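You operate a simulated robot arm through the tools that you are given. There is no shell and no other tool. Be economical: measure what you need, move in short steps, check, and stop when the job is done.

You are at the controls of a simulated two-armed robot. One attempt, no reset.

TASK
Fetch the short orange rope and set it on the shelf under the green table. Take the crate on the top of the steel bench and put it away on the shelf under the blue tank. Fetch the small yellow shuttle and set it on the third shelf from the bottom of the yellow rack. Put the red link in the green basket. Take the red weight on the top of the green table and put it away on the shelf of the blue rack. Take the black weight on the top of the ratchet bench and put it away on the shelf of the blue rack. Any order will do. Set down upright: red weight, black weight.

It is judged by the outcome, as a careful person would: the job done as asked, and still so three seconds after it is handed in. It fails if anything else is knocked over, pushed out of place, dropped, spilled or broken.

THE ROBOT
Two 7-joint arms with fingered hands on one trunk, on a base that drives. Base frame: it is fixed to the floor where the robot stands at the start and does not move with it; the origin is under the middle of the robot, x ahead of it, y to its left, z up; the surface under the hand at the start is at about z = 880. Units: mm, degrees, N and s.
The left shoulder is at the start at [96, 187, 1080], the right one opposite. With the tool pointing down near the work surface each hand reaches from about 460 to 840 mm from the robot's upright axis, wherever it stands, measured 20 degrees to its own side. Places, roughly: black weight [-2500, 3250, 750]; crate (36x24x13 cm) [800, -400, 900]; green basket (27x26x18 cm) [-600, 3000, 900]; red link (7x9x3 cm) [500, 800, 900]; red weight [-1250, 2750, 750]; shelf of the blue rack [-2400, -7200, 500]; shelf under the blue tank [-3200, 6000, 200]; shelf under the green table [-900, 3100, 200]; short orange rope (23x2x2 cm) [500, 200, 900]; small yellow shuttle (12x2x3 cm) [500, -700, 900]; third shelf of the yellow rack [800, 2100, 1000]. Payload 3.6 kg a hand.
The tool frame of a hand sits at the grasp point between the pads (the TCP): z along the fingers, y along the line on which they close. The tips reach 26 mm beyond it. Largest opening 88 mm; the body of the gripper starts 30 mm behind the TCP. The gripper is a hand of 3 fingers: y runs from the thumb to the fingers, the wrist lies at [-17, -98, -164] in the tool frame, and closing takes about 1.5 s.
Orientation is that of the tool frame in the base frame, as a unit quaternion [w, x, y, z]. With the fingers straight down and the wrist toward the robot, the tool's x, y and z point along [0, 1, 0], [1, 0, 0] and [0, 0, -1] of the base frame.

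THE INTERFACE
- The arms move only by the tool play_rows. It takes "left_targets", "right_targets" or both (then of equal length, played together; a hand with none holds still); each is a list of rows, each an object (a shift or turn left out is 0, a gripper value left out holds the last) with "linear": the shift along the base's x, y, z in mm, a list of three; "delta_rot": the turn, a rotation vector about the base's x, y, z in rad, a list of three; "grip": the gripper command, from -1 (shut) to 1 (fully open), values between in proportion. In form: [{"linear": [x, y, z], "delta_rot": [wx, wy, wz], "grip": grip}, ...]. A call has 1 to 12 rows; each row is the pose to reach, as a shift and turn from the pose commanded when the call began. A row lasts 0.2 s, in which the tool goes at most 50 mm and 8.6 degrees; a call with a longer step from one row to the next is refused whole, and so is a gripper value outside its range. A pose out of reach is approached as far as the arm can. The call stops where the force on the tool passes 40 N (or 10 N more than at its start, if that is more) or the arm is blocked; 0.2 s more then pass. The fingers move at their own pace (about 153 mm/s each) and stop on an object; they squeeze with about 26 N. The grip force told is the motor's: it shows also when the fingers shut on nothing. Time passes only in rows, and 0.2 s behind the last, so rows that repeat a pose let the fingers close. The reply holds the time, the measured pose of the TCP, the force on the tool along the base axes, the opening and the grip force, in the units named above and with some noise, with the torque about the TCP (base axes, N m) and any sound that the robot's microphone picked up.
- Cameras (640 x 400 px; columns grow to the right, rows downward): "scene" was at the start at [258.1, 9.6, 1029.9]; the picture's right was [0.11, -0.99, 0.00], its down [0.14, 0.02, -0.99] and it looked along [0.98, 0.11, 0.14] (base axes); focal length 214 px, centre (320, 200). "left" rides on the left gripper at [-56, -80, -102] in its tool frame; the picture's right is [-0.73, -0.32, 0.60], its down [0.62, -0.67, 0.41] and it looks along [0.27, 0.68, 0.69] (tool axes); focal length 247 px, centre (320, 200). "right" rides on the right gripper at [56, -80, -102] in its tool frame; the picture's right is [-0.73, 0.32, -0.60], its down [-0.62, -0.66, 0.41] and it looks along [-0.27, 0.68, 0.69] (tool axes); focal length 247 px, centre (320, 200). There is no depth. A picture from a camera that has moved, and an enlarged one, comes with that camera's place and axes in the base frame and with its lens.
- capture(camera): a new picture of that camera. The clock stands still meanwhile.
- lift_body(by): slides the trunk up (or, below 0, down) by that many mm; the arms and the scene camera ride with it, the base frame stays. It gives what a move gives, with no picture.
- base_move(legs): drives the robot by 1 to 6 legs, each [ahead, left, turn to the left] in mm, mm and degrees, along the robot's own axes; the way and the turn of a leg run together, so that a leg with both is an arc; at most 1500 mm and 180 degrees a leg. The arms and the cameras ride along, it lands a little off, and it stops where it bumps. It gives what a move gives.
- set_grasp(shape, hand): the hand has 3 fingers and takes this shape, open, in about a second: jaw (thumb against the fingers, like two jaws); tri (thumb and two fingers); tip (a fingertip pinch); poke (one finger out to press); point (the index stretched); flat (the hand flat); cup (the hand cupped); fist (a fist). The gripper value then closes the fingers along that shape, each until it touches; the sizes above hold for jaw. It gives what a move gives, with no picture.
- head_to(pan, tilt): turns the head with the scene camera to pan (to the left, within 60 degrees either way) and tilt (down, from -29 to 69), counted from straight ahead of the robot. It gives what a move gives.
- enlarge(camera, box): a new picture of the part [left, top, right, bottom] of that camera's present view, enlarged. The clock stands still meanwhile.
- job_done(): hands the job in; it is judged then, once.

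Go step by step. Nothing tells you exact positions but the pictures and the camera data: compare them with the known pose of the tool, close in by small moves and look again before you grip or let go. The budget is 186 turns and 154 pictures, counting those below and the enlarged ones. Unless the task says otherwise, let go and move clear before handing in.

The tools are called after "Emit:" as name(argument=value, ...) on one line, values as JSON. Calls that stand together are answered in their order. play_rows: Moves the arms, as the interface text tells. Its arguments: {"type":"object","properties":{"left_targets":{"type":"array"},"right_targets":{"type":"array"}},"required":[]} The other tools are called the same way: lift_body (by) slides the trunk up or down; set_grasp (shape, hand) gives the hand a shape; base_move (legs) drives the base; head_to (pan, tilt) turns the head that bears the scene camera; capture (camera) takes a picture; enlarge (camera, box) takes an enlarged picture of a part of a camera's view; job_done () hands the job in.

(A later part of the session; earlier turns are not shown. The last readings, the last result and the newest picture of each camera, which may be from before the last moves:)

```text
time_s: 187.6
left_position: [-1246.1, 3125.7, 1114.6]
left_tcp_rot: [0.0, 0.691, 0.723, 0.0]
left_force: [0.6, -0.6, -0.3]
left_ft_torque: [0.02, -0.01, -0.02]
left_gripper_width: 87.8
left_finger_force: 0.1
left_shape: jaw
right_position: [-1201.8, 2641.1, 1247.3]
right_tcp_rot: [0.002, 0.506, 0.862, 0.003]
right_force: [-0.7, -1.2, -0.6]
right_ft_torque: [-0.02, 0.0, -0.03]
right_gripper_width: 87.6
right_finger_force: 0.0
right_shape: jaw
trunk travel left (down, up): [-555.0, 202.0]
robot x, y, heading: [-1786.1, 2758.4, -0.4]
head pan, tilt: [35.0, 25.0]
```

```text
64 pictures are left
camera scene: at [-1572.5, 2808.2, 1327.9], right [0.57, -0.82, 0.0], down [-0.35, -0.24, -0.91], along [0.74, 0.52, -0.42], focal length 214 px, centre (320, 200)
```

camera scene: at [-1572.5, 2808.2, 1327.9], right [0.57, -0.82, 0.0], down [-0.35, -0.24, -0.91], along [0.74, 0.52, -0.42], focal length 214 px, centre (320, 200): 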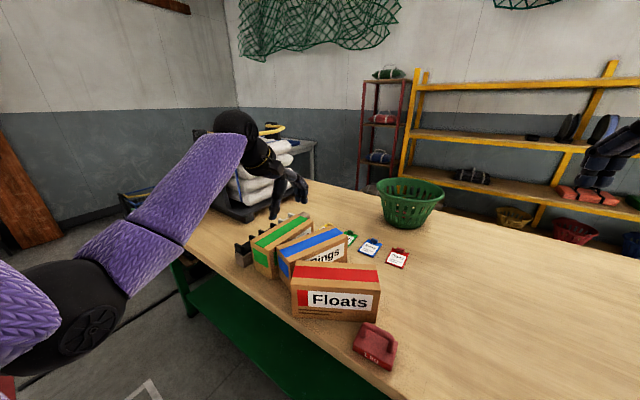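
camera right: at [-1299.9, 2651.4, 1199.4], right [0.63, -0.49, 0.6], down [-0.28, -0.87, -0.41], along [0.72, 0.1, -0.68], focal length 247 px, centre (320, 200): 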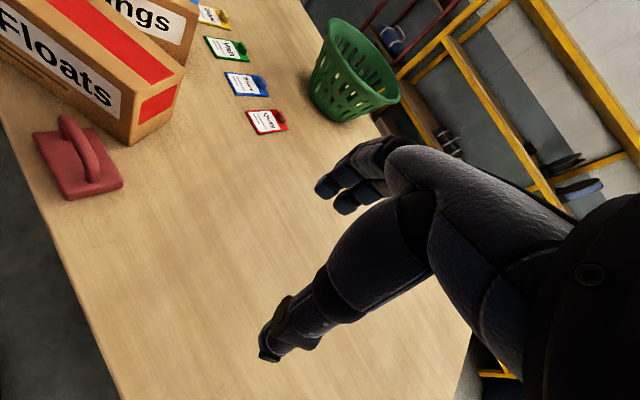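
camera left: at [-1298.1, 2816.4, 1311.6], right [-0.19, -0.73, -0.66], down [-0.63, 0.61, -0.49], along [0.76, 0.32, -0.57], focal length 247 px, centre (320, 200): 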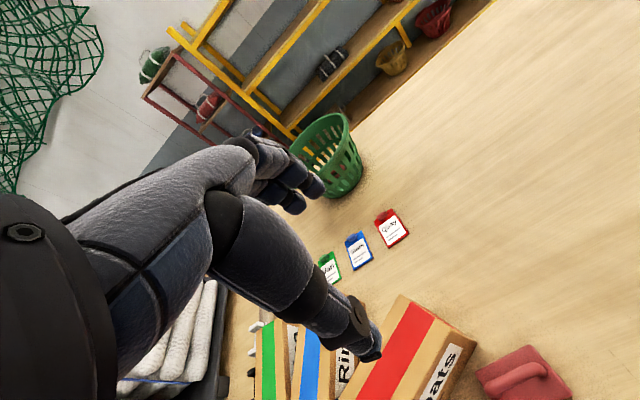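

The arm is free again. I bring it over the weight at a safe height and look with the left camera.

Emit:
play_rows(left_targets=[{"linear": [0, -45, 0]}, {"linear": [0, -90, 0]}, {"linear": [0, -135, 0]}, {"linear": [0, -180, -10]}, {"linear": [0, -225, -30]}, {"linear": [0, -260, -60]}, {"linear": [0, -260, -95]}])

Emit:
capture(camera="left")

```text
time_s: 189.2
left_position: [-1247.7, 2868.2, 1019.6]
left_tcp_rot: [0.001, 0.69, 0.723, 0.0]
left_force: [0.2, 0.1, -0.7]
left_ft_torque: [0.0, 0.02, -0.01]
left_gripper_width: 87.8
left_finger_force: 0.0
left_shape: jaw
right_position: [-1200.6, 2642.0, 1249.1]
right_tcp_rot: [0.001, 0.507, 0.862, 0.002]
right_force: [0.0, 0.4, 0.6]
right_ft_torque: [0.0, -0.03, 0.0]
right_gripper_width: 87.6
right_finger_force: 0.0
right_shape: jaw
trunk travel left (down, up): [-555.0, 202.0]
robot x, y, heading: [-1783.7, 2760.6, -0.3]
head pan, tilt: [35.0, 25.0]
```

```text
63 pictures are left
camera left: at [-1325.0, 2808.4, 1121.7], right [-0.28, -0.75, -0.6], down [-0.69, 0.59, -0.41], along [0.66, 0.3, -0.69], focal length 247 px, centre (320, 200)
```

left: 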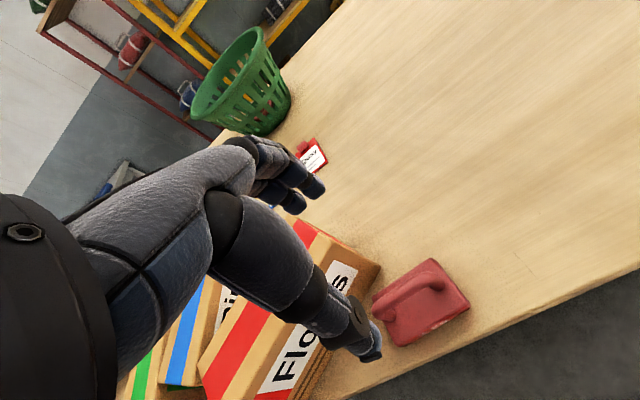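

The handle is centred near (-1254, 2866), aligned with y. I descend straddling it, slowly at the end until the tips meet the block top.

Emit:
play_rows(left_targets=[{"linear": [-6, -2, -40]}, {"linear": [-6, -2, -80]}, {"linear": [-6, -2, -110]}, {"linear": [-6, -2, -130]}, {"linear": [-6, -2, -136]}, {"linear": [-6, -2, -141]}, {"linear": [-6, -2, -146]}, {"linear": [-6, -2, -151]}, {"linear": [-6, -2, -156]}])

Emit:
capture(camera="left")

```text
time_s: 191.2
left_position: [-1254.1, 2862.8, 863.7]
left_tcp_rot: [0.0, 0.691, 0.723, -0.001]
left_force: [-0.3, 1.2, -0.3]
left_ft_torque: [0.04, -0.02, 0.0]
left_gripper_width: 87.9
left_finger_force: 0.0
left_shape: jaw
right_position: [-1201.0, 2640.3, 1248.4]
right_tcp_rot: [0.0, 0.507, 0.862, 0.002]
right_force: [0.0, -0.4, -0.3]
right_ft_torque: [-0.01, -0.03, 0.0]
right_gripper_width: 87.9
right_finger_force: 0.1
right_shape: jaw
trunk travel left (down, up): [-555.0, 202.0]
robot x, y, heading: [-1785.5, 2758.6, -0.3]
head pan, tilt: [35.0, 25.0]
```

```text
62 pictures are left
camera left: at [-1331.2, 2804.5, 966.6], right [-0.28, -0.75, -0.6], down [-0.69, 0.59, -0.41], along [0.66, 0.3, -0.69], focal length 247 px, centre (320, 200)
```

left: 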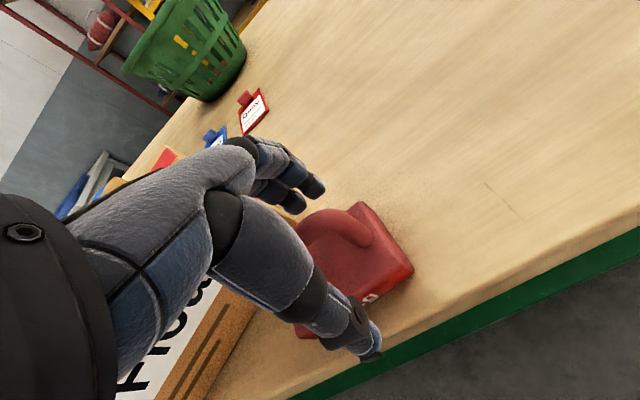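

Now the bar is right at the grasp point. I close and lift a little to test.

Emit:
play_rows(left_targets=[{"grip": 0.3}, {"grip": -0.3}, {"grip": -1}, {"grip": -1}, {"grip": -1}, {"grip": -1}, {"grip": -1}, {"linear": [0, 0, 10], "grip": -1}, {"linear": [0, 0, 25], "grip": -1}, {"linear": [0, 0, 25], "grip": -1}])

Emit:
capture(camera="left")

```text
time_s: 193.3
left_position: [-1245.4, 2873.1, 892.1]
left_tcp_rot: [0.0, 0.689, 0.725, 0.006]
left_force: [-0.6, -0.7, -10.3]
left_ft_torque: [-0.06, 0.06, -0.01]
left_gripper_width: 0.0
left_finger_force: 26.4
left_shape: jaw
right_position: [-1199.9, 2640.2, 1248.3]
right_tcp_rot: [0.001, 0.506, 0.862, 0.002]
right_force: [0.2, 0.3, -0.4]
right_ft_torque: [-0.01, -0.03, -0.02]
right_gripper_width: 87.5
right_finger_force: 0.1
right_shape: jaw
trunk travel left (down, up): [-555.0, 202.0]
robot x, y, heading: [-1784.1, 2756.6, -0.3]
head pan, tilt: [35.0, 25.0]
```

```text
61 pictures are left
camera left: at [-1323.9, 2812.1, 992.9], right [-0.28, -0.74, -0.61], down [-0.69, 0.59, -0.41], along [0.67, 0.31, -0.68], focal length 247 px, centre (320, 200)
```

left: 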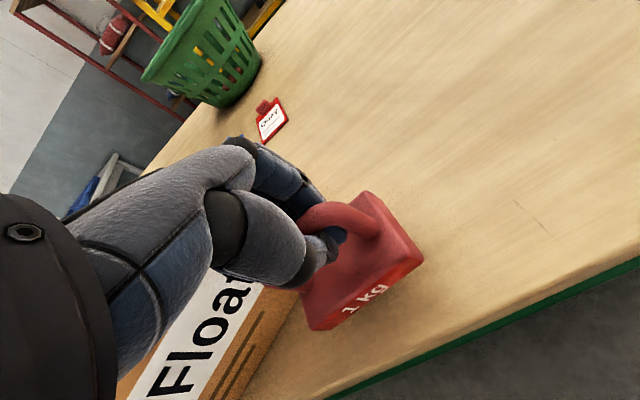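

Now the fingers are closed around the bar and it carries 10 N. I raise it, moving it outward left at height.

Emit:
play_rows(left_targets=[{"linear": [0, 0, 45]}, {"linear": [0, 0, 90]}, {"linear": [0, 0, 135]}, {"linear": [0, 0, 180]}, {"linear": [0, 0, 225]}, {"linear": [0, 20, 255]}, {"linear": [-10, 60, 260]}, {"linear": [-20, 100, 260]}, {"linear": [-30, 140, 260]}, {"linear": [-40, 180, 260]}])

```text
time_s: 195.6
left_position: [-1292.2, 3044.1, 1147.1]
left_tcp_rot: [0.0, 0.691, 0.723, -0.001]
left_force: [0.7, 0.1, -10.3]
left_ft_torque: [-0.12, 0.05, 0.02]
left_gripper_width: 0.0
left_finger_force: 26.0
left_shape: jaw
right_position: [-1199.9, 2643.8, 1248.4]
right_tcp_rot: [0.0, 0.507, 0.862, 0.001]
right_force: [0.5, 0.2, -0.2]
right_ft_torque: [0.0, -0.04, 0.02]
right_gripper_width: 87.9
right_finger_force: 0.1
right_shape: jaw
trunk travel left (down, up): [-555.0, 202.0]
robot x, y, heading: [-1782.7, 2757.5, -0.2]
head pan, tilt: [35.0, 25.0]
```

Holding well. I shift the base left 200 and set the right hand, closed, over the free end of the Floats box to slide it back along its axis; the left hand moves a bit outward.

Emit:
base_move(legs=[[0, 200, 0]])

Emit:
play_rows(left_targets=[{"linear": [0, 20, 0]}, {"linear": [0, 40, 0]}, {"linear": [0, 60, 0]}, {"linear": [0, 80, 0]}, {"linear": [0, 80, 0]}, {"linear": [0, 80, 0]}, {"linear": [0, 80, 0]}, {"linear": [0, 80, 0]}], right_targets=[{"linear": [-10, 38, -20], "grip": -1}, {"linear": [-21, 76, -40]}, {"linear": [-32, 114, -60]}, {"linear": [-43, 152, -80]}, {"linear": [-54, 190, -100]}, {"linear": [-65, 228, -120]}, {"linear": [-76, 266, -140]}, {"linear": [-85, 303, -160]}])

Emit:
capture(camera="right")

Emit:
capture(camera="scene")

```text
time_s: 197.1
left_position: [-1291.9, 3244.8, 1147.1]
left_tcp_rot: [-0.001, 0.69, 0.724, -0.001]
left_force: [0.6, -0.2, -9.4]
left_ft_torque: [-0.01, 0.09, -0.03]
left_gripper_width: 0.3
left_finger_force: 25.7
left_shape: jaw
right_position: [-1199.7, 2842.9, 1248.1]
right_tcp_rot: [0.0, 0.506, 0.862, 0.001]
right_force: [0.4, -0.7, -0.1]
right_ft_torque: [0.01, 0.01, -0.02]
right_gripper_width: 87.5
right_finger_force: 0.0
right_shape: jaw
trunk travel left (down, up): [-555.0, 202.0]
robot x, y, heading: [-1786.9, 2955.9, -0.1]
head pan, tilt: [35.0, 25.0]
```

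```text
time_s: 198.9
left_position: [-1291.4, 3327.7, 1144.8]
left_tcp_rot: [0.0, 0.69, 0.724, 0.0]
left_force: [-0.2, 0.3, -10.1]
left_ft_torque: [-0.01, 0.09, 0.02]
left_gripper_width: 0.0
left_finger_force: 26.0
left_shape: jaw
right_position: [-1281.8, 3139.1, 1083.4]
right_tcp_rot: [0.003, 0.511, 0.86, -0.003]
right_force: [-0.2, -0.2, -0.3]
right_ft_torque: [0.0, 0.01, 0.0]
right_gripper_width: 0.0
right_finger_force: 25.6
right_shape: jaw
trunk travel left (down, up): [-555.0, 202.0]
robot x, y, heading: [-1786.0, 2954.8, -0.0]
head pan, tilt: [35.0, 25.0]
```

```text
60 pictures are left
camera right: at [-1379.9, 3151.3, 1185.4], right [0.63, -0.49, 0.6], down [-0.28, -0.87, -0.41], along [0.72, 0.08, -0.69], focal length 247 px, centre (320, 200)
```

right: 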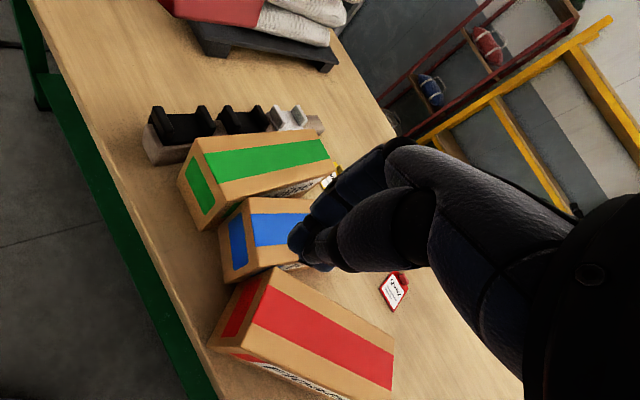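

```text
59 pictures are left
camera scene: at [-1571.3, 3010.4, 1327.7], right [0.57, -0.82, 0.0], down [-0.35, -0.24, -0.91], along [0.74, 0.52, -0.42], focal length 214 px, centre (320, 200)
```

scene: 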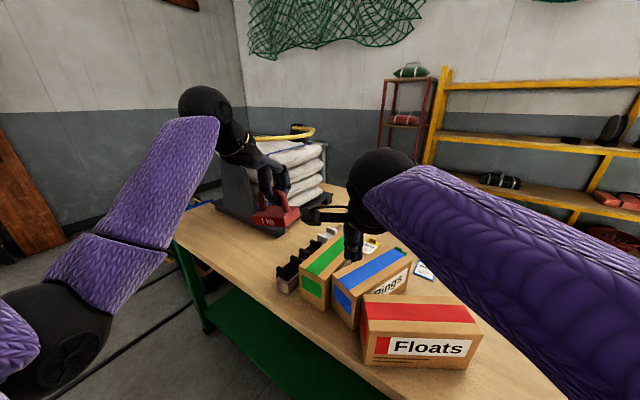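

The fingers will land in the free spot beside the box's short end, clear of the blue box. I go down to about 893.

Emit:
play_rows(right_targets=[{"linear": [-4, 6, -40]}, {"linear": [-4, 6, -85]}, {"linear": [-4, 6, -125]}, {"linear": [-4, 6, -160]}, {"linear": [-4, 6, -190]}])

Emit:
capture(camera="right")

```text
time_s: 200.1
left_position: [-1291.3, 3322.2, 1146.5]
left_tcp_rot: [-0.001, 0.689, 0.724, 0.0]
left_force: [0.2, -0.2, -10.0]
left_ft_torque: [-0.02, 0.06, -0.01]
left_gripper_width: 0.3
left_finger_force: 26.1
left_shape: jaw
right_position: [-1307.7, 3092.1, 936.5]
right_tcp_rot: [0.0, 0.506, 0.862, 0.004]
right_force: [0.4, -0.4, 0.4]
right_ft_torque: [0.01, 0.03, -0.02]
right_gripper_width: 0.1
right_finger_force: 26.0
right_shape: jaw
right hand out of reach, approached as far as the arm can: row 2, 3, 4, 5
trunk travel left (down, up): [-555.0, 202.0]
robot x, y, heading: [-1781.0, 2956.0, 0.1]
head pan, tilt: [35.0, 25.0]
```

```text
58 pictures are left
camera right: at [-1406.3, 3102.6, 1038.0], right [0.63, -0.49, 0.6], down [-0.27, -0.87, -0.42], along [0.72, 0.1, -0.68], focal length 247 px, centre (320, 200)
```

right: 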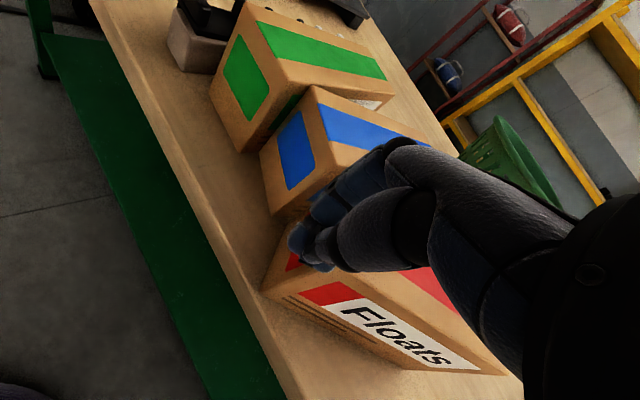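

The arm ran out of reach there, so I raise straight up, then shift the base left 180 for a better angle.

Emit:
play_rows(right_targets=[{"linear": [0, 0, 40]}, {"linear": [0, 0, 80]}, {"linear": [0, 0, 120]}, {"linear": [0, 0, 150]}])

Emit:
base_move(legs=[[0, 180, 0]])

```text
time_s: 201.1
left_position: [-1291.9, 3325.9, 1144.8]
left_tcp_rot: [-0.001, 0.689, 0.725, -0.001]
left_force: [0.1, -0.7, -10.0]
left_ft_torque: [-0.05, 0.05, -0.01]
left_gripper_width: 0.0
left_finger_force: 26.0
left_shape: jaw
right_position: [-1308.1, 3094.1, 1085.6]
right_tcp_rot: [0.001, 0.507, 0.862, 0.001]
right_force: [-0.6, -0.3, 0.4]
right_ft_torque: [-0.03, 0.0, -0.02]
right_gripper_width: 0.0
right_finger_force: 25.6
right_shape: jaw
trunk travel left (down, up): [-555.0, 202.0]
robot x, y, heading: [-1784.7, 2955.3, -0.5]
head pan, tilt: [35.0, 25.0]
```

```text
time_s: 202.6
left_position: [-1292.8, 3503.5, 1145.3]
left_tcp_rot: [0.001, 0.689, 0.725, -0.001]
left_force: [0.3, 1.1, -10.4]
left_ft_torque: [-0.08, 0.04, -0.02]
left_gripper_width: 0.0
left_finger_force: 26.4
left_shape: jaw
right_position: [-1308.2, 3273.7, 1085.3]
right_tcp_rot: [0.001, 0.505, 0.863, 0.002]
right_force: [-0.5, 0.1, 1.0]
right_ft_torque: [-0.01, 0.0, 0.02]
right_gripper_width: 0.2
right_finger_force: 25.8
right_shape: jaw
trunk travel left (down, up): [-555.0, 202.0]
robot x, y, heading: [-1782.4, 3131.8, 0.1]
head pan, tilt: [35.0, 25.0]
```

Emit:
play_rows(right_targets=[{"linear": [8, -42, 0]}, {"linear": [15, -84, 0]}, {"linear": [22, -126, 0]}, {"linear": [22, -126, -45]}, {"linear": [22, -126, -90]}, {"linear": [22, -126, -130]}, {"linear": [22, -126, -165]}, {"linear": [22, -126, -192]}])

Emit:
capture(camera="right")

```text
time_s: 204.4
left_position: [-1291.1, 3502.5, 1145.5]
left_tcp_rot: [-0.001, 0.69, 0.724, 0.0]
left_force: [-0.3, -0.2, -9.9]
left_ft_torque: [0.01, 0.06, -0.02]
left_gripper_width: 0.0
left_finger_force: 26.5
left_shape: jaw
right_position: [-1285.8, 3147.0, 895.0]
right_tcp_rot: [0.002, 0.505, 0.863, 0.002]
right_force: [-0.4, -0.8, 0.0]
right_ft_torque: [0.0, -0.02, 0.03]
right_gripper_width: 0.2
right_finger_force: 26.2
right_shape: jaw
trunk travel left (down, up): [-555.0, 202.0]
robot x, y, heading: [-1781.1, 3131.0, 0.1]
head pan, tilt: [35.0, 25.0]
```

```text
57 pictures are left
camera right: at [-1384.4, 3156.6, 995.4], right [0.63, -0.49, 0.6], down [-0.27, -0.87, -0.42], along [0.72, 0.1, -0.68], focal length 247 px, centre (320, 200)
```

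right: 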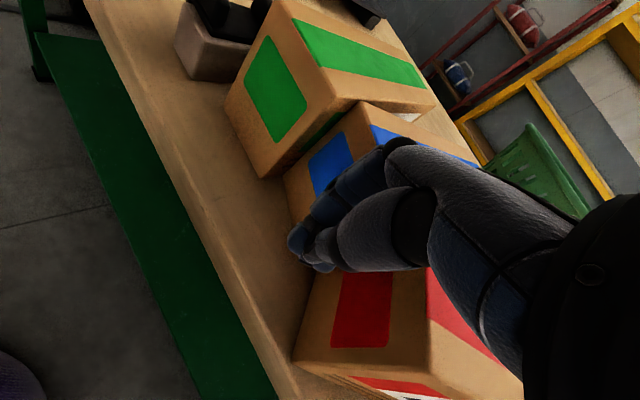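

In place. I push along the box axis in small steps, then look.

Emit:
play_rows(right_targets=[{"linear": [7, -12, 0]}, {"linear": [14, -23, 0]}, {"linear": [21, -35, 0]}, {"linear": [28, -47, 0]}, {"linear": [35, -58, 0]}, {"linear": [42, -70, 0]}, {"linear": [49, -82, 0]}, {"linear": [55, -92, 0]}])

Emit:
head_to(pan=10, tilt=35)

Emit:
capture(camera="scene")

```text
time_s: 206.2
left_position: [-1291.3, 3502.4, 1145.4]
left_tcp_rot: [-0.001, 0.69, 0.724, -0.001]
left_force: [0.3, -0.2, -10.3]
left_ft_torque: [-0.03, 0.05, 0.01]
left_gripper_width: 0.0
left_finger_force: 26.4
left_shape: jaw
right_position: [-1230.6, 3055.2, 892.6]
right_tcp_rot: [0.001, 0.505, 0.863, 0.002]
right_force: [-1.0, 1.5, -0.6]
right_ft_torque: [-0.03, -0.01, 0.08]
right_gripper_width: 0.0
right_finger_force: 25.8
right_shape: jaw
trunk travel left (down, up): [-555.0, 202.0]
robot x, y, heading: [-1783.8, 3129.8, -0.1]
head pan, tilt: [35.0, 25.0]
```

```text
time_s: 207.1
left_position: [-1291.8, 3503.6, 1144.9]
left_tcp_rot: [0.0, 0.689, 0.725, -0.001]
left_force: [0.0, -0.1, -10.7]
left_ft_torque: [0.0, 0.03, -0.01]
left_gripper_width: 0.2
left_finger_force: 25.5
left_shape: jaw
right_position: [-1231.5, 3055.7, 893.6]
right_tcp_rot: [0.001, 0.506, 0.863, 0.002]
right_force: [-0.1, 1.2, -0.4]
right_ft_torque: [-0.01, 0.01, 0.01]
right_gripper_width: 0.0
right_finger_force: 26.0
right_shape: jaw
trunk travel left (down, up): [-555.0, 202.0]
robot x, y, heading: [-1780.6, 3132.1, -0.0]
head pan, tilt: [10.0, 35.0]
```

```text
56 pictures are left
camera scene: at [-1559.6, 3148.5, 1312.0], right [0.17, -0.98, 0.0], down [-0.57, -0.1, -0.82], along [0.81, 0.14, -0.57], focal length 214 px, centre (320, 200)
```

scene: 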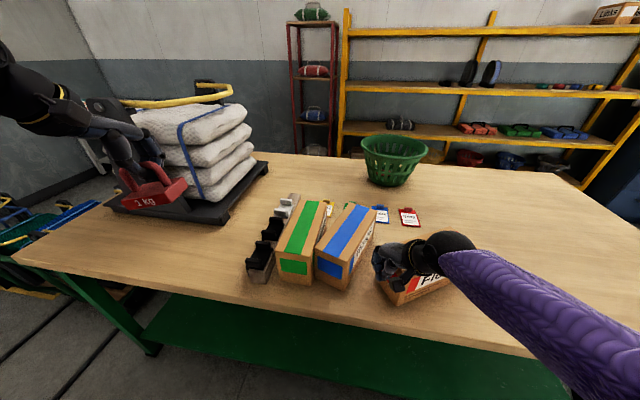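

The box is light and slid well (about 1.5 N). I push 15 mm more, back off, rise, and move to the other end's near face for the turning push.

Emit:
play_rows(right_targets=[{"linear": [8, -13, 0]}, {"linear": [-2, 4, 0]}, {"linear": [-10, 15, 30]}, {"linear": [-12, 15, 70]}, {"linear": [-12, 15, 105]}, {"linear": [-5, -30, 110]}, {"linear": [2, -78, 110]}, {"linear": [9, -126, 110]}, {"linear": [16, -174, 110]}, {"linear": [23, -220, 110]}, {"linear": [30, -255, 100]}])

Emit:
capture(camera="scene")

Emit:
capture(camera="right")

```text
time_s: 209.5
left_position: [-1292.5, 3501.5, 1145.1]
left_tcp_rot: [0.0, 0.689, 0.725, -0.001]
left_force: [0.0, 0.5, -8.8]
left_ft_torque: [-0.06, 0.06, -0.02]
left_gripper_width: 0.0
left_finger_force: 25.4
left_shape: jaw
right_position: [-1200.3, 2798.4, 992.5]
right_tcp_rot: [0.001, 0.505, 0.863, 0.002]
right_force: [-0.4, 0.0, -0.9]
right_ft_torque: [0.0, 0.03, -0.03]
right_gripper_width: 0.2
right_finger_force: 25.9
right_shape: jaw
trunk travel left (down, up): [-555.0, 202.0]
robot x, y, heading: [-1784.3, 3132.1, 0.1]
head pan, tilt: [10.0, 35.0]
```

```text
55 pictures are left
camera scene: at [-1559.3, 3147.9, 1311.9], right [0.17, -0.98, 0.0], down [-0.57, -0.1, -0.82], along [0.81, 0.14, -0.57], focal length 214 px, centre (320, 200)
```

scene: 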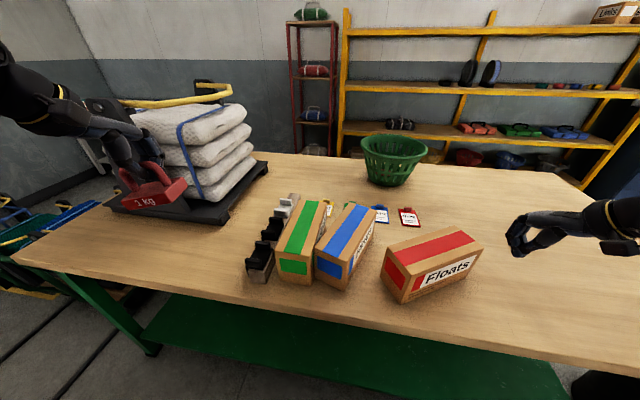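

```text
54 pictures are left
camera right: at [-1300.2, 2808.0, 1094.0], right [0.64, -0.49, 0.6], down [-0.27, -0.87, -0.41], along [0.72, 0.1, -0.68], focal length 247 px, centre (320, 200)
```

right: 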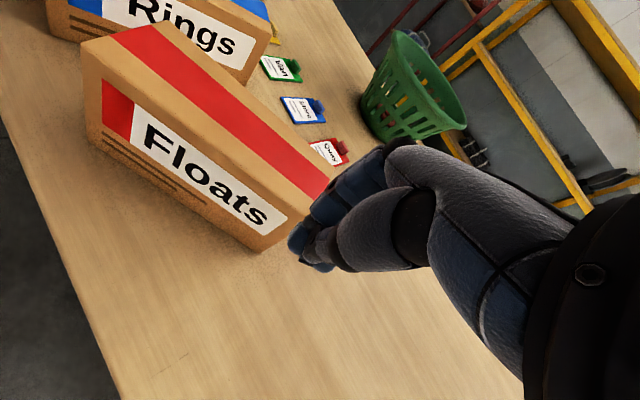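

The Floats box is now at about (-1143, 2916), yaw -60. I lower by its far end and push it round along an arc, stopping before the end to look.

Emit:
play_rows(right_targets=[{"linear": [10, -3, -45]}, {"linear": [15, -3, -90]}, {"linear": [15, -3, -107]}, {"linear": [33, 6, -107]}, {"linear": [51, 15, -107]}, {"linear": [70, 20, -107]}, {"linear": [89, 25, -107]}, {"linear": [105, 34, -107]}, {"linear": [120, 43, -107]}, {"linear": [134, 56, -107]}, {"linear": [147, 69, -107]}])

Emit:
capture(camera="scene")

```text
time_s: 211.9
left_position: [-1291.9, 3502.9, 1145.7]
left_tcp_rot: [-0.001, 0.689, 0.725, 0.0]
left_force: [-0.3, 0.6, -10.1]
left_ft_torque: [-0.07, 0.05, -0.02]
left_gripper_width: 0.0
left_finger_force: 26.3
left_shape: jaw
right_position: [-1182.8, 2864.1, 919.0]
right_tcp_rot: [0.0, 0.506, 0.863, 0.002]
right_force: [-1.3, 0.5, 0.1]
right_ft_torque: [-0.03, 0.01, 0.02]
right_gripper_width: 0.0
right_finger_force: 26.1
right_shape: jaw
right hand out of reach, approached as far as the arm can: row 2, 3, 4, 5, 6, 7, 8, 9, 10, 11
trunk travel left (down, up): [-555.0, 202.0]
robot x, y, heading: [-1783.7, 3132.2, 0.2]
head pan, tilt: [10.0, 35.0]
```

```text
53 pictures are left
camera scene: at [-1559.8, 3147.9, 1312.0], right [0.17, -0.98, 0.0], down [-0.57, -0.1, -0.82], along [0.81, 0.14, -0.57], focal length 214 px, centre (320, 200)
```

scene: 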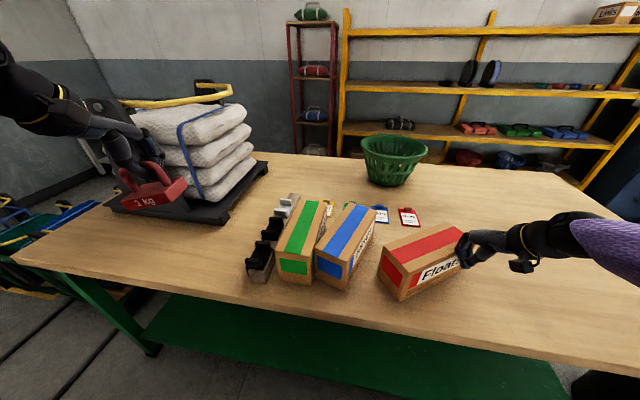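

Reach ran out again, with only a slight nudge to the box. I raise the hand, drive 100 mm closer, and retry.

Emit:
play_rows(right_targets=[{"linear": [0, -15, 20]}, {"linear": [0, -40, 50]}, {"linear": [0, -60, 80]}])

Emit:
base_move(legs=[[100, 0, 0]])

Emit:
capture(camera="scene")

```text
time_s: 212.7
left_position: [-1292.3, 3501.8, 1146.3]
left_tcp_rot: [-0.001, 0.69, 0.724, -0.001]
left_force: [-0.6, -0.1, -9.5]
left_ft_torque: [-0.03, 0.02, 0.0]
left_gripper_width: 0.0
left_finger_force: 26.0
left_shape: jaw
right_position: [-1180.1, 2799.2, 1001.1]
right_tcp_rot: [0.001, 0.505, 0.863, 0.002]
right_force: [1.4, -0.1, -0.4]
right_ft_torque: [0.02, 0.01, -0.02]
right_gripper_width: 0.1
right_finger_force: 26.3
right_shape: jaw
trunk travel left (down, up): [-555.0, 202.0]
robot x, y, heading: [-1778.2, 3134.1, -0.0]
head pan, tilt: [10.0, 35.0]
```

```text
time_s: 213.9
left_position: [-1190.3, 3503.0, 1144.7]
left_tcp_rot: [-0.002, 0.689, 0.725, -0.002]
left_force: [0.8, 1.4, -9.8]
left_ft_torque: [-0.02, 0.04, 0.0]
left_gripper_width: 0.2
left_finger_force: 26.1
left_shape: jaw
right_position: [-1077.9, 2800.1, 999.6]
right_tcp_rot: [0.001, 0.506, 0.863, 0.002]
right_force: [0.9, -0.5, -0.2]
right_ft_torque: [-0.01, 0.04, 0.0]
right_gripper_width: 0.0
right_finger_force: 26.0
right_shape: jaw
trunk travel left (down, up): [-555.0, 202.0]
robot x, y, heading: [-1681.9, 3136.0, 0.3]
head pan, tilt: [10.0, 35.0]
```

```text
52 pictures are left
camera scene: at [-1456.8, 3148.2, 1311.8], right [0.17, -0.98, 0.0], down [-0.57, -0.1, -0.82], along [0.81, 0.14, -0.57], focal length 214 px, centre (320, 200)
```

scene: 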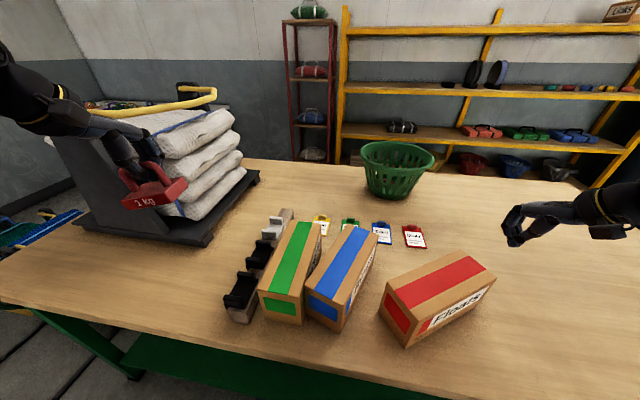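

Emit:
enlarge(camera="scene", box=[250, 210, 506, 370])

```text
2.50 times, centred on (378, 290) of scene
camera zoom: at [-1456.8, 3148.2, 1311.8], right [0.17, -0.98, 0.0], down [-0.57, -0.1, -0.82], along [0.81, 0.14, -0.57], focal length 536 px, centre (175, -25)
```

zoom: 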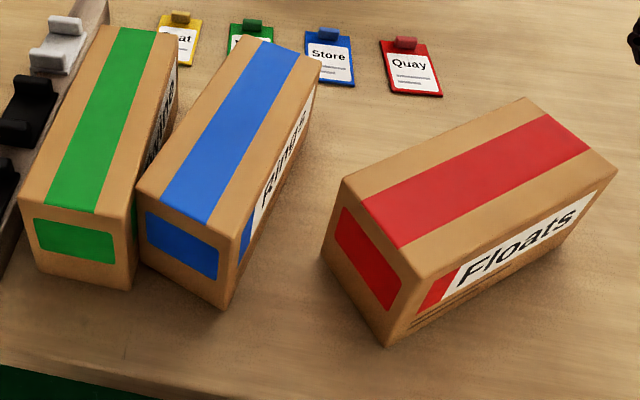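

The measured box width (about 84 mm) may just fit the 88 mm opening, and gripping would allow exact replacement. I try straddling the Floats box, stopping just above it to check alignment.

Emit:
play_rows(right_targets=[{"linear": [-14, 29, 15], "delta_rot": [0, 0, 0.04], "grip": 1}, {"linear": [-28, 58, 20], "delta_rot": [0, 0, 0.077]}, {"linear": [-42, 92, 20], "delta_rot": [0, 0, 0.077]}, {"linear": [-56, 120, 10], "delta_rot": [0, 0, 0.077]}, {"linear": [-67, 145, -10], "delta_rot": [0, 0, 0.077]}, {"linear": [-67, 145, -45], "delta_rot": [0, 0, 0.077]}, {"linear": [-67, 145, -50], "delta_rot": [0, 0, 0.077]}])

Emit:
capture(camera="right")

Emit:
enlarge(camera="scene", box=[340, 210, 532, 330])

```text
time_s: 215.5
left_position: [-1190.0, 3503.7, 1146.2]
left_tcp_rot: [-0.001, 0.689, 0.725, -0.001]
left_force: [0.1, -0.2, -9.6]
left_ft_torque: [-0.03, 0.02, 0.01]
left_gripper_width: 0.0
left_finger_force: 25.6
left_shape: jaw
right_position: [-1146.7, 2945.9, 949.0]
right_tcp_rot: [0.001, 0.471, 0.882, 0.002]
right_force: [0.9, 0.0, 0.7]
right_ft_torque: [0.0, 0.02, 0.01]
right_gripper_width: 87.9
right_finger_force: 0.1
right_shape: jaw
trunk travel left (down, up): [-555.0, 202.0]
robot x, y, heading: [-1681.4, 3131.4, 0.2]
head pan, tilt: [10.0, 35.0]
```

```text
50 pictures are left
camera right: at [-1246.3, 2947.4, 1050.2], right [0.67, -0.44, 0.6], down [-0.21, -0.89, -0.41], along [0.71, 0.15, -0.68], focal length 247 px, centre (320, 200)
```

right: 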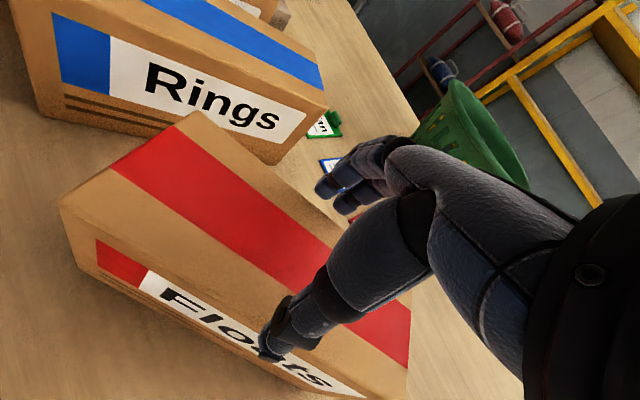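

```text
3.33 times, centred on (436, 270) of scene
camera zoom: at [-1457.7, 3148.3, 1311.9], right [0.17, -0.98, 0.0], down [-0.57, -0.1, -0.82], along [0.81, 0.14, -0.57], focal length 715 px, centre (-67, -33)
```

zoom: 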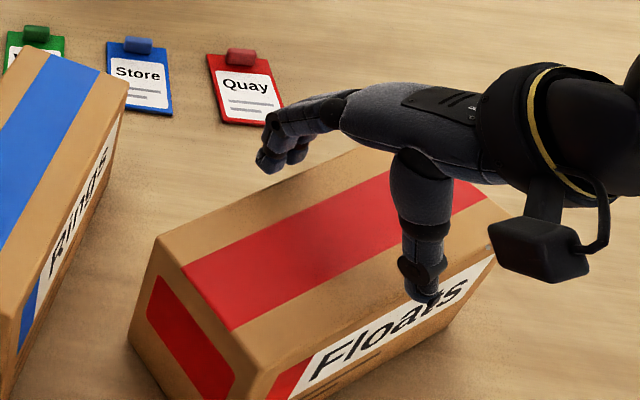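

Both sides show clearance, so it fits. I shift 3 mm toward the thumb side and descend slowly, then close gently.

Emit:
play_rows(right_targets=[{"linear": [-3, -2, -8]}, {"linear": [-3, -2, -16]}, {"linear": [-3, -2, -24]}, {"linear": [-3, -2, -32]}, {"linear": [-3, -2, -40]}, {"linear": [-3, -2, -46]}])

Emit:
play_rows(right_targets=[{"grip": 0.8}, {"grip": 0.7}, {"grip": 0.6}, {"grip": 0.6}])

```text
time_s: 216.9
left_position: [-1193.0, 3501.8, 1144.5]
left_tcp_rot: [-0.001, 0.69, 0.724, -0.003]
left_force: [0.5, -0.1, -9.5]
left_ft_torque: [-0.03, 0.06, -0.01]
left_gripper_width: 0.2
left_finger_force: 25.8
left_shape: jaw
right_position: [-1146.2, 2943.2, 913.0]
right_tcp_rot: [0.005, 0.473, 0.881, 0.008]
right_force: [-12.8, -2.0, 24.9]
right_ft_torque: [-0.45, 0.78, 0.01]
right_gripper_width: 88.2
right_finger_force: 0.0
right_shape: jaw
trunk travel left (down, up): [-555.0, 202.0]
robot x, y, heading: [-1680.9, 3132.6, -0.0]
head pan, tilt: [10.0, 35.0]
stopped in row 6 (right hand): the force on the tool passed its limit at 44 N (the readings are from after the stop); the commanded pose is now the measured one
```

```text
time_s: 217.9
left_position: [-1193.4, 3502.9, 1146.6]
left_tcp_rot: [0.0, 0.689, 0.724, 0.0]
left_force: [0.6, 0.5, -10.0]
left_ft_torque: [-0.03, 0.03, 0.0]
left_gripper_width: 0.0
left_finger_force: 26.0
left_shape: jaw
right_position: [-1145.6, 2941.7, 912.6]
right_tcp_rot: [0.007, 0.473, 0.881, 0.007]
right_force: [-6.2, -3.4, 32.4]
right_ft_torque: [-0.65, 1.15, -0.09]
right_gripper_width: 79.7
right_finger_force: 26.0
right_shape: jaw
trunk travel left (down, up): [-555.0, 202.0]
robot x, y, heading: [-1677.5, 3131.7, 0.0]
head pan, tilt: [10.0, 35.0]
```

The fingers stopped at 79.7 mm with full grip force, so the box is held. I lift 40 mm and look.

Emit:
play_rows(right_targets=[{"linear": [0, 0, 5], "grip": -1}, {"linear": [0, 0, 10], "grip": -1}, {"linear": [0, 0, 20]}, {"linear": [0, 0, 35]}, {"linear": [0, 0, 45]}])

Emit:
capture(camera="scene")

```text
time_s: 219.1
left_position: [-1190.9, 3501.9, 1144.7]
left_tcp_rot: [-0.001, 0.689, 0.724, -0.001]
left_force: [0.5, -0.2, -9.5]
left_ft_torque: [-0.03, 0.05, -0.01]
left_gripper_width: 0.0
left_finger_force: 26.0
left_shape: jaw
right_position: [-1145.2, 2943.4, 952.6]
right_tcp_rot: [0.003, 0.474, 0.881, 0.004]
right_force: [0.0, 0.3, -5.2]
right_ft_torque: [-0.05, 0.01, -0.01]
right_gripper_width: 79.3
right_finger_force: 26.4
right_shape: jaw
trunk travel left (down, up): [-555.0, 202.0]
robot x, y, heading: [-1683.0, 3132.4, -0.2]
head pan, tilt: [10.0, 35.0]
```

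```text
48 pictures are left
camera scene: at [-1457.4, 3147.9, 1311.8], right [0.17, -0.98, 0.0], down [-0.57, -0.1, -0.82], along [0.81, 0.14, -0.57], focal length 214 px, centre (320, 200)
```

scene: 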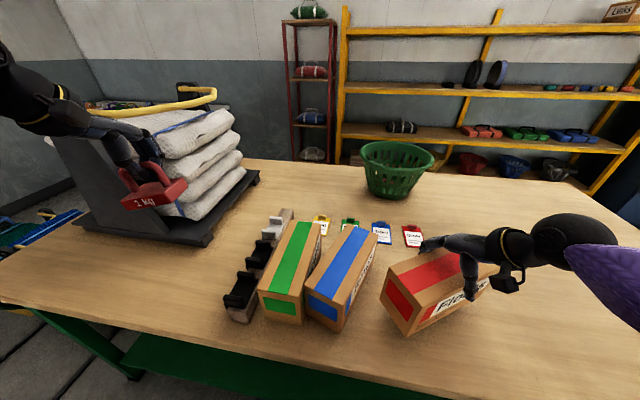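

The Floats box is held and lifted. I turn it by 55 degrees, move it to its old place at (-1134, 2961) and lower to contact.

Emit:
play_rows(right_targets=[{"linear": [2, 3, 0], "delta_rot": [0, 0, 0.137]}, {"linear": [4, 6, 0], "delta_rot": [0, 0, 0.274]}, {"linear": [6, 9, 0], "delta_rot": [0, 0, 0.411]}, {"linear": [8, 12, 0], "delta_rot": [0, 0, 0.548]}, {"linear": [10, 15, 0], "delta_rot": [0, 0, 0.685]}, {"linear": [11, 17, 0], "delta_rot": [0, 0, 0.822]}, {"linear": [11, 18, 0], "delta_rot": [0, 0, 0.96]}, {"linear": [11, 18, -15], "delta_rot": [0, 0, 0.96]}, {"linear": [11, 18, -28], "delta_rot": [0, 0, 0.96]}, {"linear": [11, 18, -36], "delta_rot": [0, 0, 0.96]}, {"linear": [11, 18, -41], "delta_rot": [0, 0, 0.96]}])

Emit:
capture(camera="scene")

```text
time_s: 221.5
left_position: [-1189.2, 3502.2, 1145.0]
left_tcp_rot: [-0.001, 0.689, 0.725, -0.001]
left_force: [-0.2, 0.4, -9.6]
left_ft_torque: [0.0, 0.04, -0.02]
left_gripper_width: 0.1
left_finger_force: 26.2
left_shape: jaw
right_position: [-1156.7, 2966.8, 935.1]
right_tcp_rot: [0.0, 0.014, 1.0, 0.007]
right_force: [0.4, 0.5, -5.5]
right_ft_torque: [-0.03, -0.02, -0.04]
right_gripper_width: 79.9
right_finger_force: 25.9
right_shape: jaw
right hand out of reach, approached as far as the arm can: row 7, 8, 9, 10, 11
trunk travel left (down, up): [-555.0, 202.0]
robot x, y, heading: [-1679.4, 3132.5, 0.1]
head pan, tilt: [10.0, 35.0]
```

```text
47 pictures are left
camera scene: at [-1457.3, 3148.0, 1311.8], right [0.17, -0.98, 0.0], down [-0.57, -0.1, -0.82], along [0.81, 0.14, -0.57], focal length 214 px, centre (320, 200)
```

scene: 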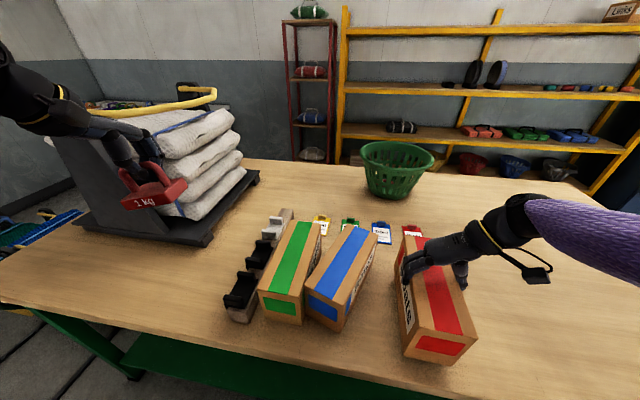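

The arm is at its reach limit 21 mm above the table, so I finish with the base (22 mm forward) and the trunk (20 mm down).

Emit:
base_move(legs=[[22, 0, 0]])

Emit:
lift_body(by=-20)

```text
time_s: 222.3
left_position: [-1168.2, 3501.9, 1144.6]
left_tcp_rot: [-0.002, 0.689, 0.725, -0.002]
left_force: [-0.2, 0.4, -10.7]
left_ft_torque: [-0.06, 0.04, 0.0]
left_gripper_width: 0.0
left_finger_force: 26.0
left_shape: jaw
right_position: [-1136.8, 2966.4, 934.8]
right_tcp_rot: [0.0, 0.013, 1.0, 0.007]
right_force: [0.5, -0.3, -5.4]
right_ft_torque: [0.02, -0.01, 0.02]
right_gripper_width: 79.8
right_finger_force: 25.7
right_shape: jaw
trunk travel left (down, up): [-555.0, 202.0]
robot x, y, heading: [-1658.2, 3131.0, -0.1]
head pan, tilt: [10.0, 35.0]
```

```text
time_s: 223.0
left_position: [-1167.8, 3501.8, 1124.3]
left_tcp_rot: [-0.002, 0.689, 0.725, -0.003]
left_force: [-1.1, 0.2, -9.7]
left_ft_torque: [0.01, 0.06, -0.01]
left_gripper_width: 0.0
left_finger_force: 25.9
left_shape: jaw
right_position: [-1136.3, 2966.4, 914.7]
right_tcp_rot: [0.0, 0.013, 1.0, 0.007]
right_force: [0.8, -0.2, -5.0]
right_ft_torque: [-0.02, -0.03, 0.0]
right_gripper_width: 79.4
right_finger_force: 25.9
right_shape: jaw
trunk travel left (down, up): [-535.0, 222.0]
robot x, y, heading: [-1663.0, 3132.0, -0.2]
head pan, tilt: [10.0, 35.0]
```

Still hanging; I lower the trunk a few mm more.

Emit:
lift_body(by=-5)

Emit:
lift_body(by=-4)

```text
time_s: 223.5
left_position: [-1170.6, 3502.4, 1121.1]
left_tcp_rot: [0.0, 0.69, 0.724, -0.003]
left_force: [0.6, -0.7, -9.3]
left_ft_torque: [0.0, 0.04, -0.01]
left_gripper_width: 0.0
left_finger_force: 26.3
left_shape: jaw
right_position: [-1136.1, 2967.5, 912.8]
right_tcp_rot: [0.002, 0.012, 1.0, 0.008]
right_force: [-4.7, 0.4, 19.1]
right_ft_torque: [-0.95, 0.05, 0.03]
right_gripper_width: 79.6
right_finger_force: 26.2
right_shape: jaw
trunk travel left (down, up): [-530.0, 227.0]
robot x, y, heading: [-1659.3, 3129.3, 0.0]
head pan, tilt: [10.0, 35.0]
```

```text
time_s: 224.0
left_position: [-1171.8, 3503.0, 1113.8]
left_tcp_rot: [-0.004, 0.69, 0.724, -0.004]
left_force: [0.4, -0.4, -9.0]
left_ft_torque: [-0.04, 0.08, -0.03]
left_gripper_width: 0.2
left_finger_force: 26.2
left_shape: jaw
right_position: [-1132.1, 2968.2, 912.9]
right_tcp_rot: [0.005, 0.014, 1.0, 0.009]
right_force: [-8.8, 1.0, 20.9]
right_ft_torque: [-1.02, 0.11, -0.01]
right_gripper_width: 79.8
right_finger_force: 26.2
right_shape: jaw
trunk travel left (down, up): [-526.0, 231.0]
robot x, y, heading: [-1658.2, 3130.1, 0.0]
head pan, tilt: [10.0, 35.0]
stopped: the force on the tool passed its limit at 41 N (the readings are from after the stop); the commanded pose is now the measured one
```

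The Floats box rests on the table in its old place. I open, rise straight up, and draw the left hand with the weight back a little.

Emit:
play_rows(left_targets=[{"linear": [0, 0, 0]}, {"linear": [0, 0, 0]}, {"linear": [0, 0, 0]}, {"linear": [-20, -20, 0]}, {"linear": [-40, -40, 0]}, {"linear": [-60, -60, 0]}, {"linear": [-80, -80, 0]}, {"linear": [-100, -100, 0]}], right_targets=[{"linear": [0, 0, 3], "grip": 1}, {"linear": [0, 0, 3], "grip": 1}, {"linear": [0, 0, 3], "grip": 1}, {"linear": [0, 0, 15]}, {"linear": [0, 0, 35]}, {"linear": [0, 0, 60]}, {"linear": [0, 0, 90]}, {"linear": [0, 0, 120]}])

Emit:
capture(camera="scene")

```text
time_s: 225.8
left_position: [-1270.1, 3401.2, 1115.5]
left_tcp_rot: [-0.001, 0.689, 0.725, -0.001]
left_force: [0.3, 0.1, -10.1]
left_ft_torque: [0.01, 0.05, -0.02]
left_gripper_width: 0.0
left_finger_force: 25.9
left_shape: jaw
right_position: [-1133.3, 2968.2, 1030.8]
right_tcp_rot: [0.004, 0.012, 1.0, 0.009]
right_force: [0.1, 0.4, -0.3]
right_ft_torque: [-0.04, 0.0, 0.01]
right_gripper_width: 88.0
right_finger_force: 0.1
right_shape: jaw
trunk travel left (down, up): [-526.0, 231.0]
robot x, y, heading: [-1662.2, 3126.9, 0.0]
head pan, tilt: [10.0, 35.0]
```

```text
46 pictures are left
camera scene: at [-1436.0, 3147.0, 1282.4], right [0.17, -0.98, 0.0], down [-0.56, -0.1, -0.82], along [0.81, 0.14, -0.57], focal length 214 px, centre (320, 200)
```

scene: 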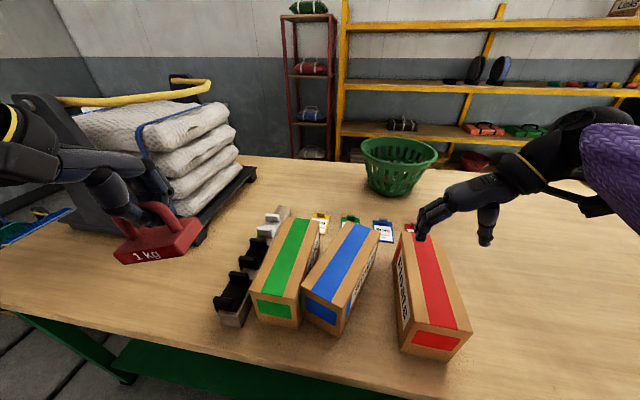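

The Floats box stands as before. Now the Rings box the same way: I turn the hand to match it while raising it, shift the base left, and lower the trunk for reach.

Emit:
play_rows(right_targets=[{"linear": [0, 0, 30], "delta_rot": [0, 0, -0.1]}, {"linear": [0, 0, 60], "delta_rot": [0, 0, -0.2]}, {"linear": [0, 0, 80], "delta_rot": [0, 0, -0.285]}])

Emit:
base_move(legs=[[15, 150, 0]])

Emit:
lift_body(by=-80)

Emit:
enlarge(camera="scene", box=[250, 190, 506, 350])

```text
time_s: 226.6
left_position: [-1268.3, 3402.7, 1115.1]
left_tcp_rot: [-0.001, 0.69, 0.724, -0.002]
left_force: [-0.2, 0.6, -9.7]
left_ft_torque: [-0.07, 0.05, 0.02]
left_gripper_width: 0.2
left_finger_force: 26.2
left_shape: jaw
right_position: [-1131.4, 2967.7, 1111.7]
right_tcp_rot: [0.006, 0.155, 0.988, 0.008]
right_force: [0.2, -0.5, 0.7]
right_ft_torque: [0.0, 0.0, -0.01]
right_gripper_width: 88.0
right_finger_force: 0.2
right_shape: jaw
trunk travel left (down, up): [-526.0, 231.0]
robot x, y, heading: [-1657.3, 3132.4, -0.0]
head pan, tilt: [10.0, 35.0]
```

```text
time_s: 228.0
left_position: [-1252.7, 3550.9, 1114.2]
left_tcp_rot: [-0.001, 0.69, 0.724, -0.002]
left_force: [0.1, 1.4, -9.6]
left_ft_torque: [0.02, 0.0, 0.0]
left_gripper_width: 0.2
left_finger_force: 26.2
left_shape: jaw
right_position: [-1114.8, 3116.7, 1111.6]
right_tcp_rot: [0.005, 0.155, 0.988, 0.007]
right_force: [0.1, -0.7, 0.5]
right_ft_torque: [0.0, 0.03, -0.02]
right_gripper_width: 87.8
right_finger_force: 0.1
right_shape: jaw
trunk travel left (down, up): [-526.0, 231.0]
robot x, y, heading: [-1646.6, 3282.7, -0.2]
head pan, tilt: [10.0, 35.0]
```

```text
time_s: 229.2
left_position: [-1253.9, 3548.9, 1035.3]
left_tcp_rot: [-0.002, 0.689, 0.725, -0.002]
left_force: [-1.1, 1.0, -9.9]
left_ft_torque: [-0.05, 0.06, 0.0]
left_gripper_width: 0.3
left_finger_force: 25.7
left_shape: jaw
right_position: [-1116.4, 3115.8, 1030.2]
right_tcp_rot: [0.006, 0.156, 0.988, 0.008]
right_force: [0.6, 0.7, -0.4]
right_ft_torque: [0.05, 0.0, -0.01]
right_gripper_width: 87.8
right_finger_force: 0.0
right_shape: jaw
trunk travel left (down, up): [-446.0, 311.0]
robot x, y, heading: [-1644.5, 3281.9, -0.2]
head pan, tilt: [10.0, 35.0]
```

```text
2.50 times, centred on (378, 270) of scene
camera zoom: at [-1415.3, 3295.2, 1199.3], right [0.17, -0.98, 0.0], down [-0.57, -0.1, -0.82], along [0.81, 0.14, -0.57], focal length 536 px, centre (175, 25)
```

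zoom: 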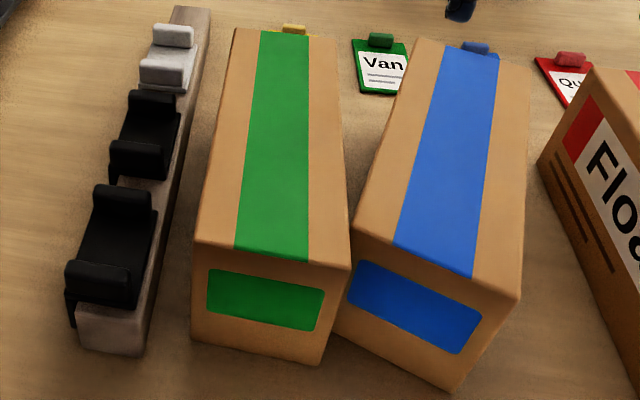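

The Rings box is at about (-1120, 3143), yaw -20. I line up over it and descend guardedly, then close.

Emit:
play_rows(right_targets=[{"linear": [-3, 10, -30], "delta_rot": [0, 0, -0.04]}, {"linear": [-5, 21, -65], "delta_rot": [0, 0, -0.04]}, {"linear": [-5, 21, -80], "delta_rot": [0, 0, -0.04]}, {"linear": [-5, 21, -90], "delta_rot": [0, 0, -0.04]}, {"linear": [-5, 21, -100], "delta_rot": [0, 0, -0.04]}, {"linear": [-5, 21, -110], "delta_rot": [0, 0, -0.04]}, {"linear": [-5, 21, -117], "delta_rot": [0, 0, -0.04]}])

Emit:
enlarge(camera="scene", box=[250, 190, 506, 350])

```text
time_s: 230.5
left_position: [-1255.9, 3550.3, 1034.0]
left_tcp_rot: [-0.004, 0.69, 0.723, -0.004]
left_force: [0.0, 1.5, -10.4]
left_ft_torque: [-0.01, 0.06, 0.0]
left_gripper_width: 0.0
left_finger_force: 26.3
left_shape: jaw
right_position: [-1117.2, 3141.6, 938.9]
right_tcp_rot: [0.014, 0.173, 0.985, 0.023]
right_force: [-8.4, 3.2, 18.7]
right_ft_torque: [1.06, -0.12, 0.5]
right_gripper_width: 87.8
right_finger_force: 0.0
right_shape: jaw
trunk travel left (down, up): [-446.0, 311.0]
robot x, y, heading: [-1644.7, 3275.5, -0.0]
head pan, tilt: [10.0, 35.0]
stopped in row 6 (right hand): the force on the tool passed its limit at 42 N (the readings are from after the stop); the commanded pose is now the measured one
```

```text
2.50 times, centred on (378, 270) of scene
camera zoom: at [-1416.3, 3296.1, 1199.3], right [0.17, -0.98, 0.0], down [-0.56, -0.1, -0.82], along [0.81, 0.14, -0.57], focal length 536 px, centre (175, 25)
```

zoom: 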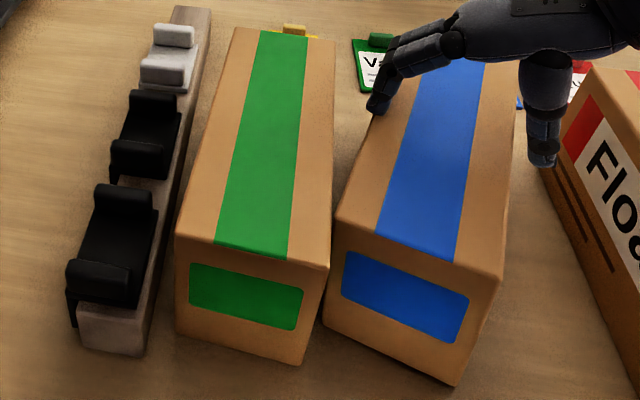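

The fingertips touched the box top's edge. I rise, level the hand, shift 17 mm toward the finger side and check before descending.

Emit:
play_rows(right_targets=[{"linear": [0, 0, 12]}, {"linear": [3, 8, 24], "delta_rot": [-0.04, 0.036, 0]}, {"linear": [5, 16, 24], "delta_rot": [-0.04, 0.036, 0]}, {"linear": [5, 16, 20], "delta_rot": [-0.04, 0.036, 0]}])

Emit:
enlarge(camera="scene", box=[250, 190, 506, 350])

```text
time_s: 231.5
left_position: [-1253.2, 3549.8, 1034.9]
left_tcp_rot: [-0.002, 0.69, 0.724, -0.003]
left_force: [-0.2, 0.4, -10.2]
left_ft_torque: [0.01, 0.03, 0.03]
left_gripper_width: 0.0
left_finger_force: 25.9
left_shape: jaw
right_position: [-1110.9, 3154.7, 953.6]
right_tcp_rot: [-0.002, 0.175, 0.984, -0.005]
right_force: [-0.1, 0.3, -0.4]
right_ft_torque: [0.0, 0.05, 0.02]
right_gripper_width: 88.0
right_finger_force: 0.1
right_shape: jaw
trunk travel left (down, up): [-446.0, 311.0]
robot x, y, heading: [-1647.0, 3277.9, -0.3]
head pan, tilt: [10.0, 35.0]
```

```text
2.50 times, centred on (378, 270) of scene
camera zoom: at [-1415.1, 3295.5, 1199.1], right [0.17, -0.98, 0.0], down [-0.57, -0.1, -0.82], along [0.81, 0.14, -0.57], focal length 536 px, centre (175, 25)
```

zoom: 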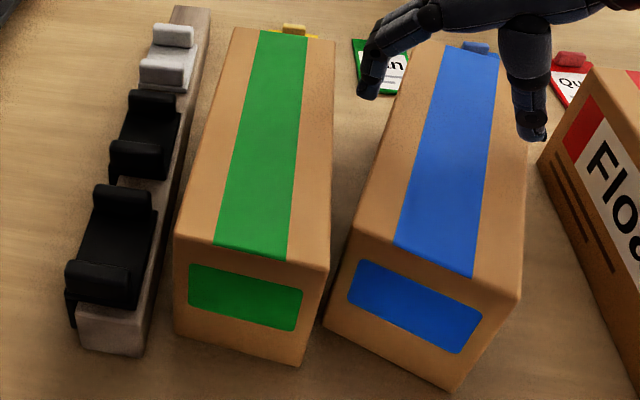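

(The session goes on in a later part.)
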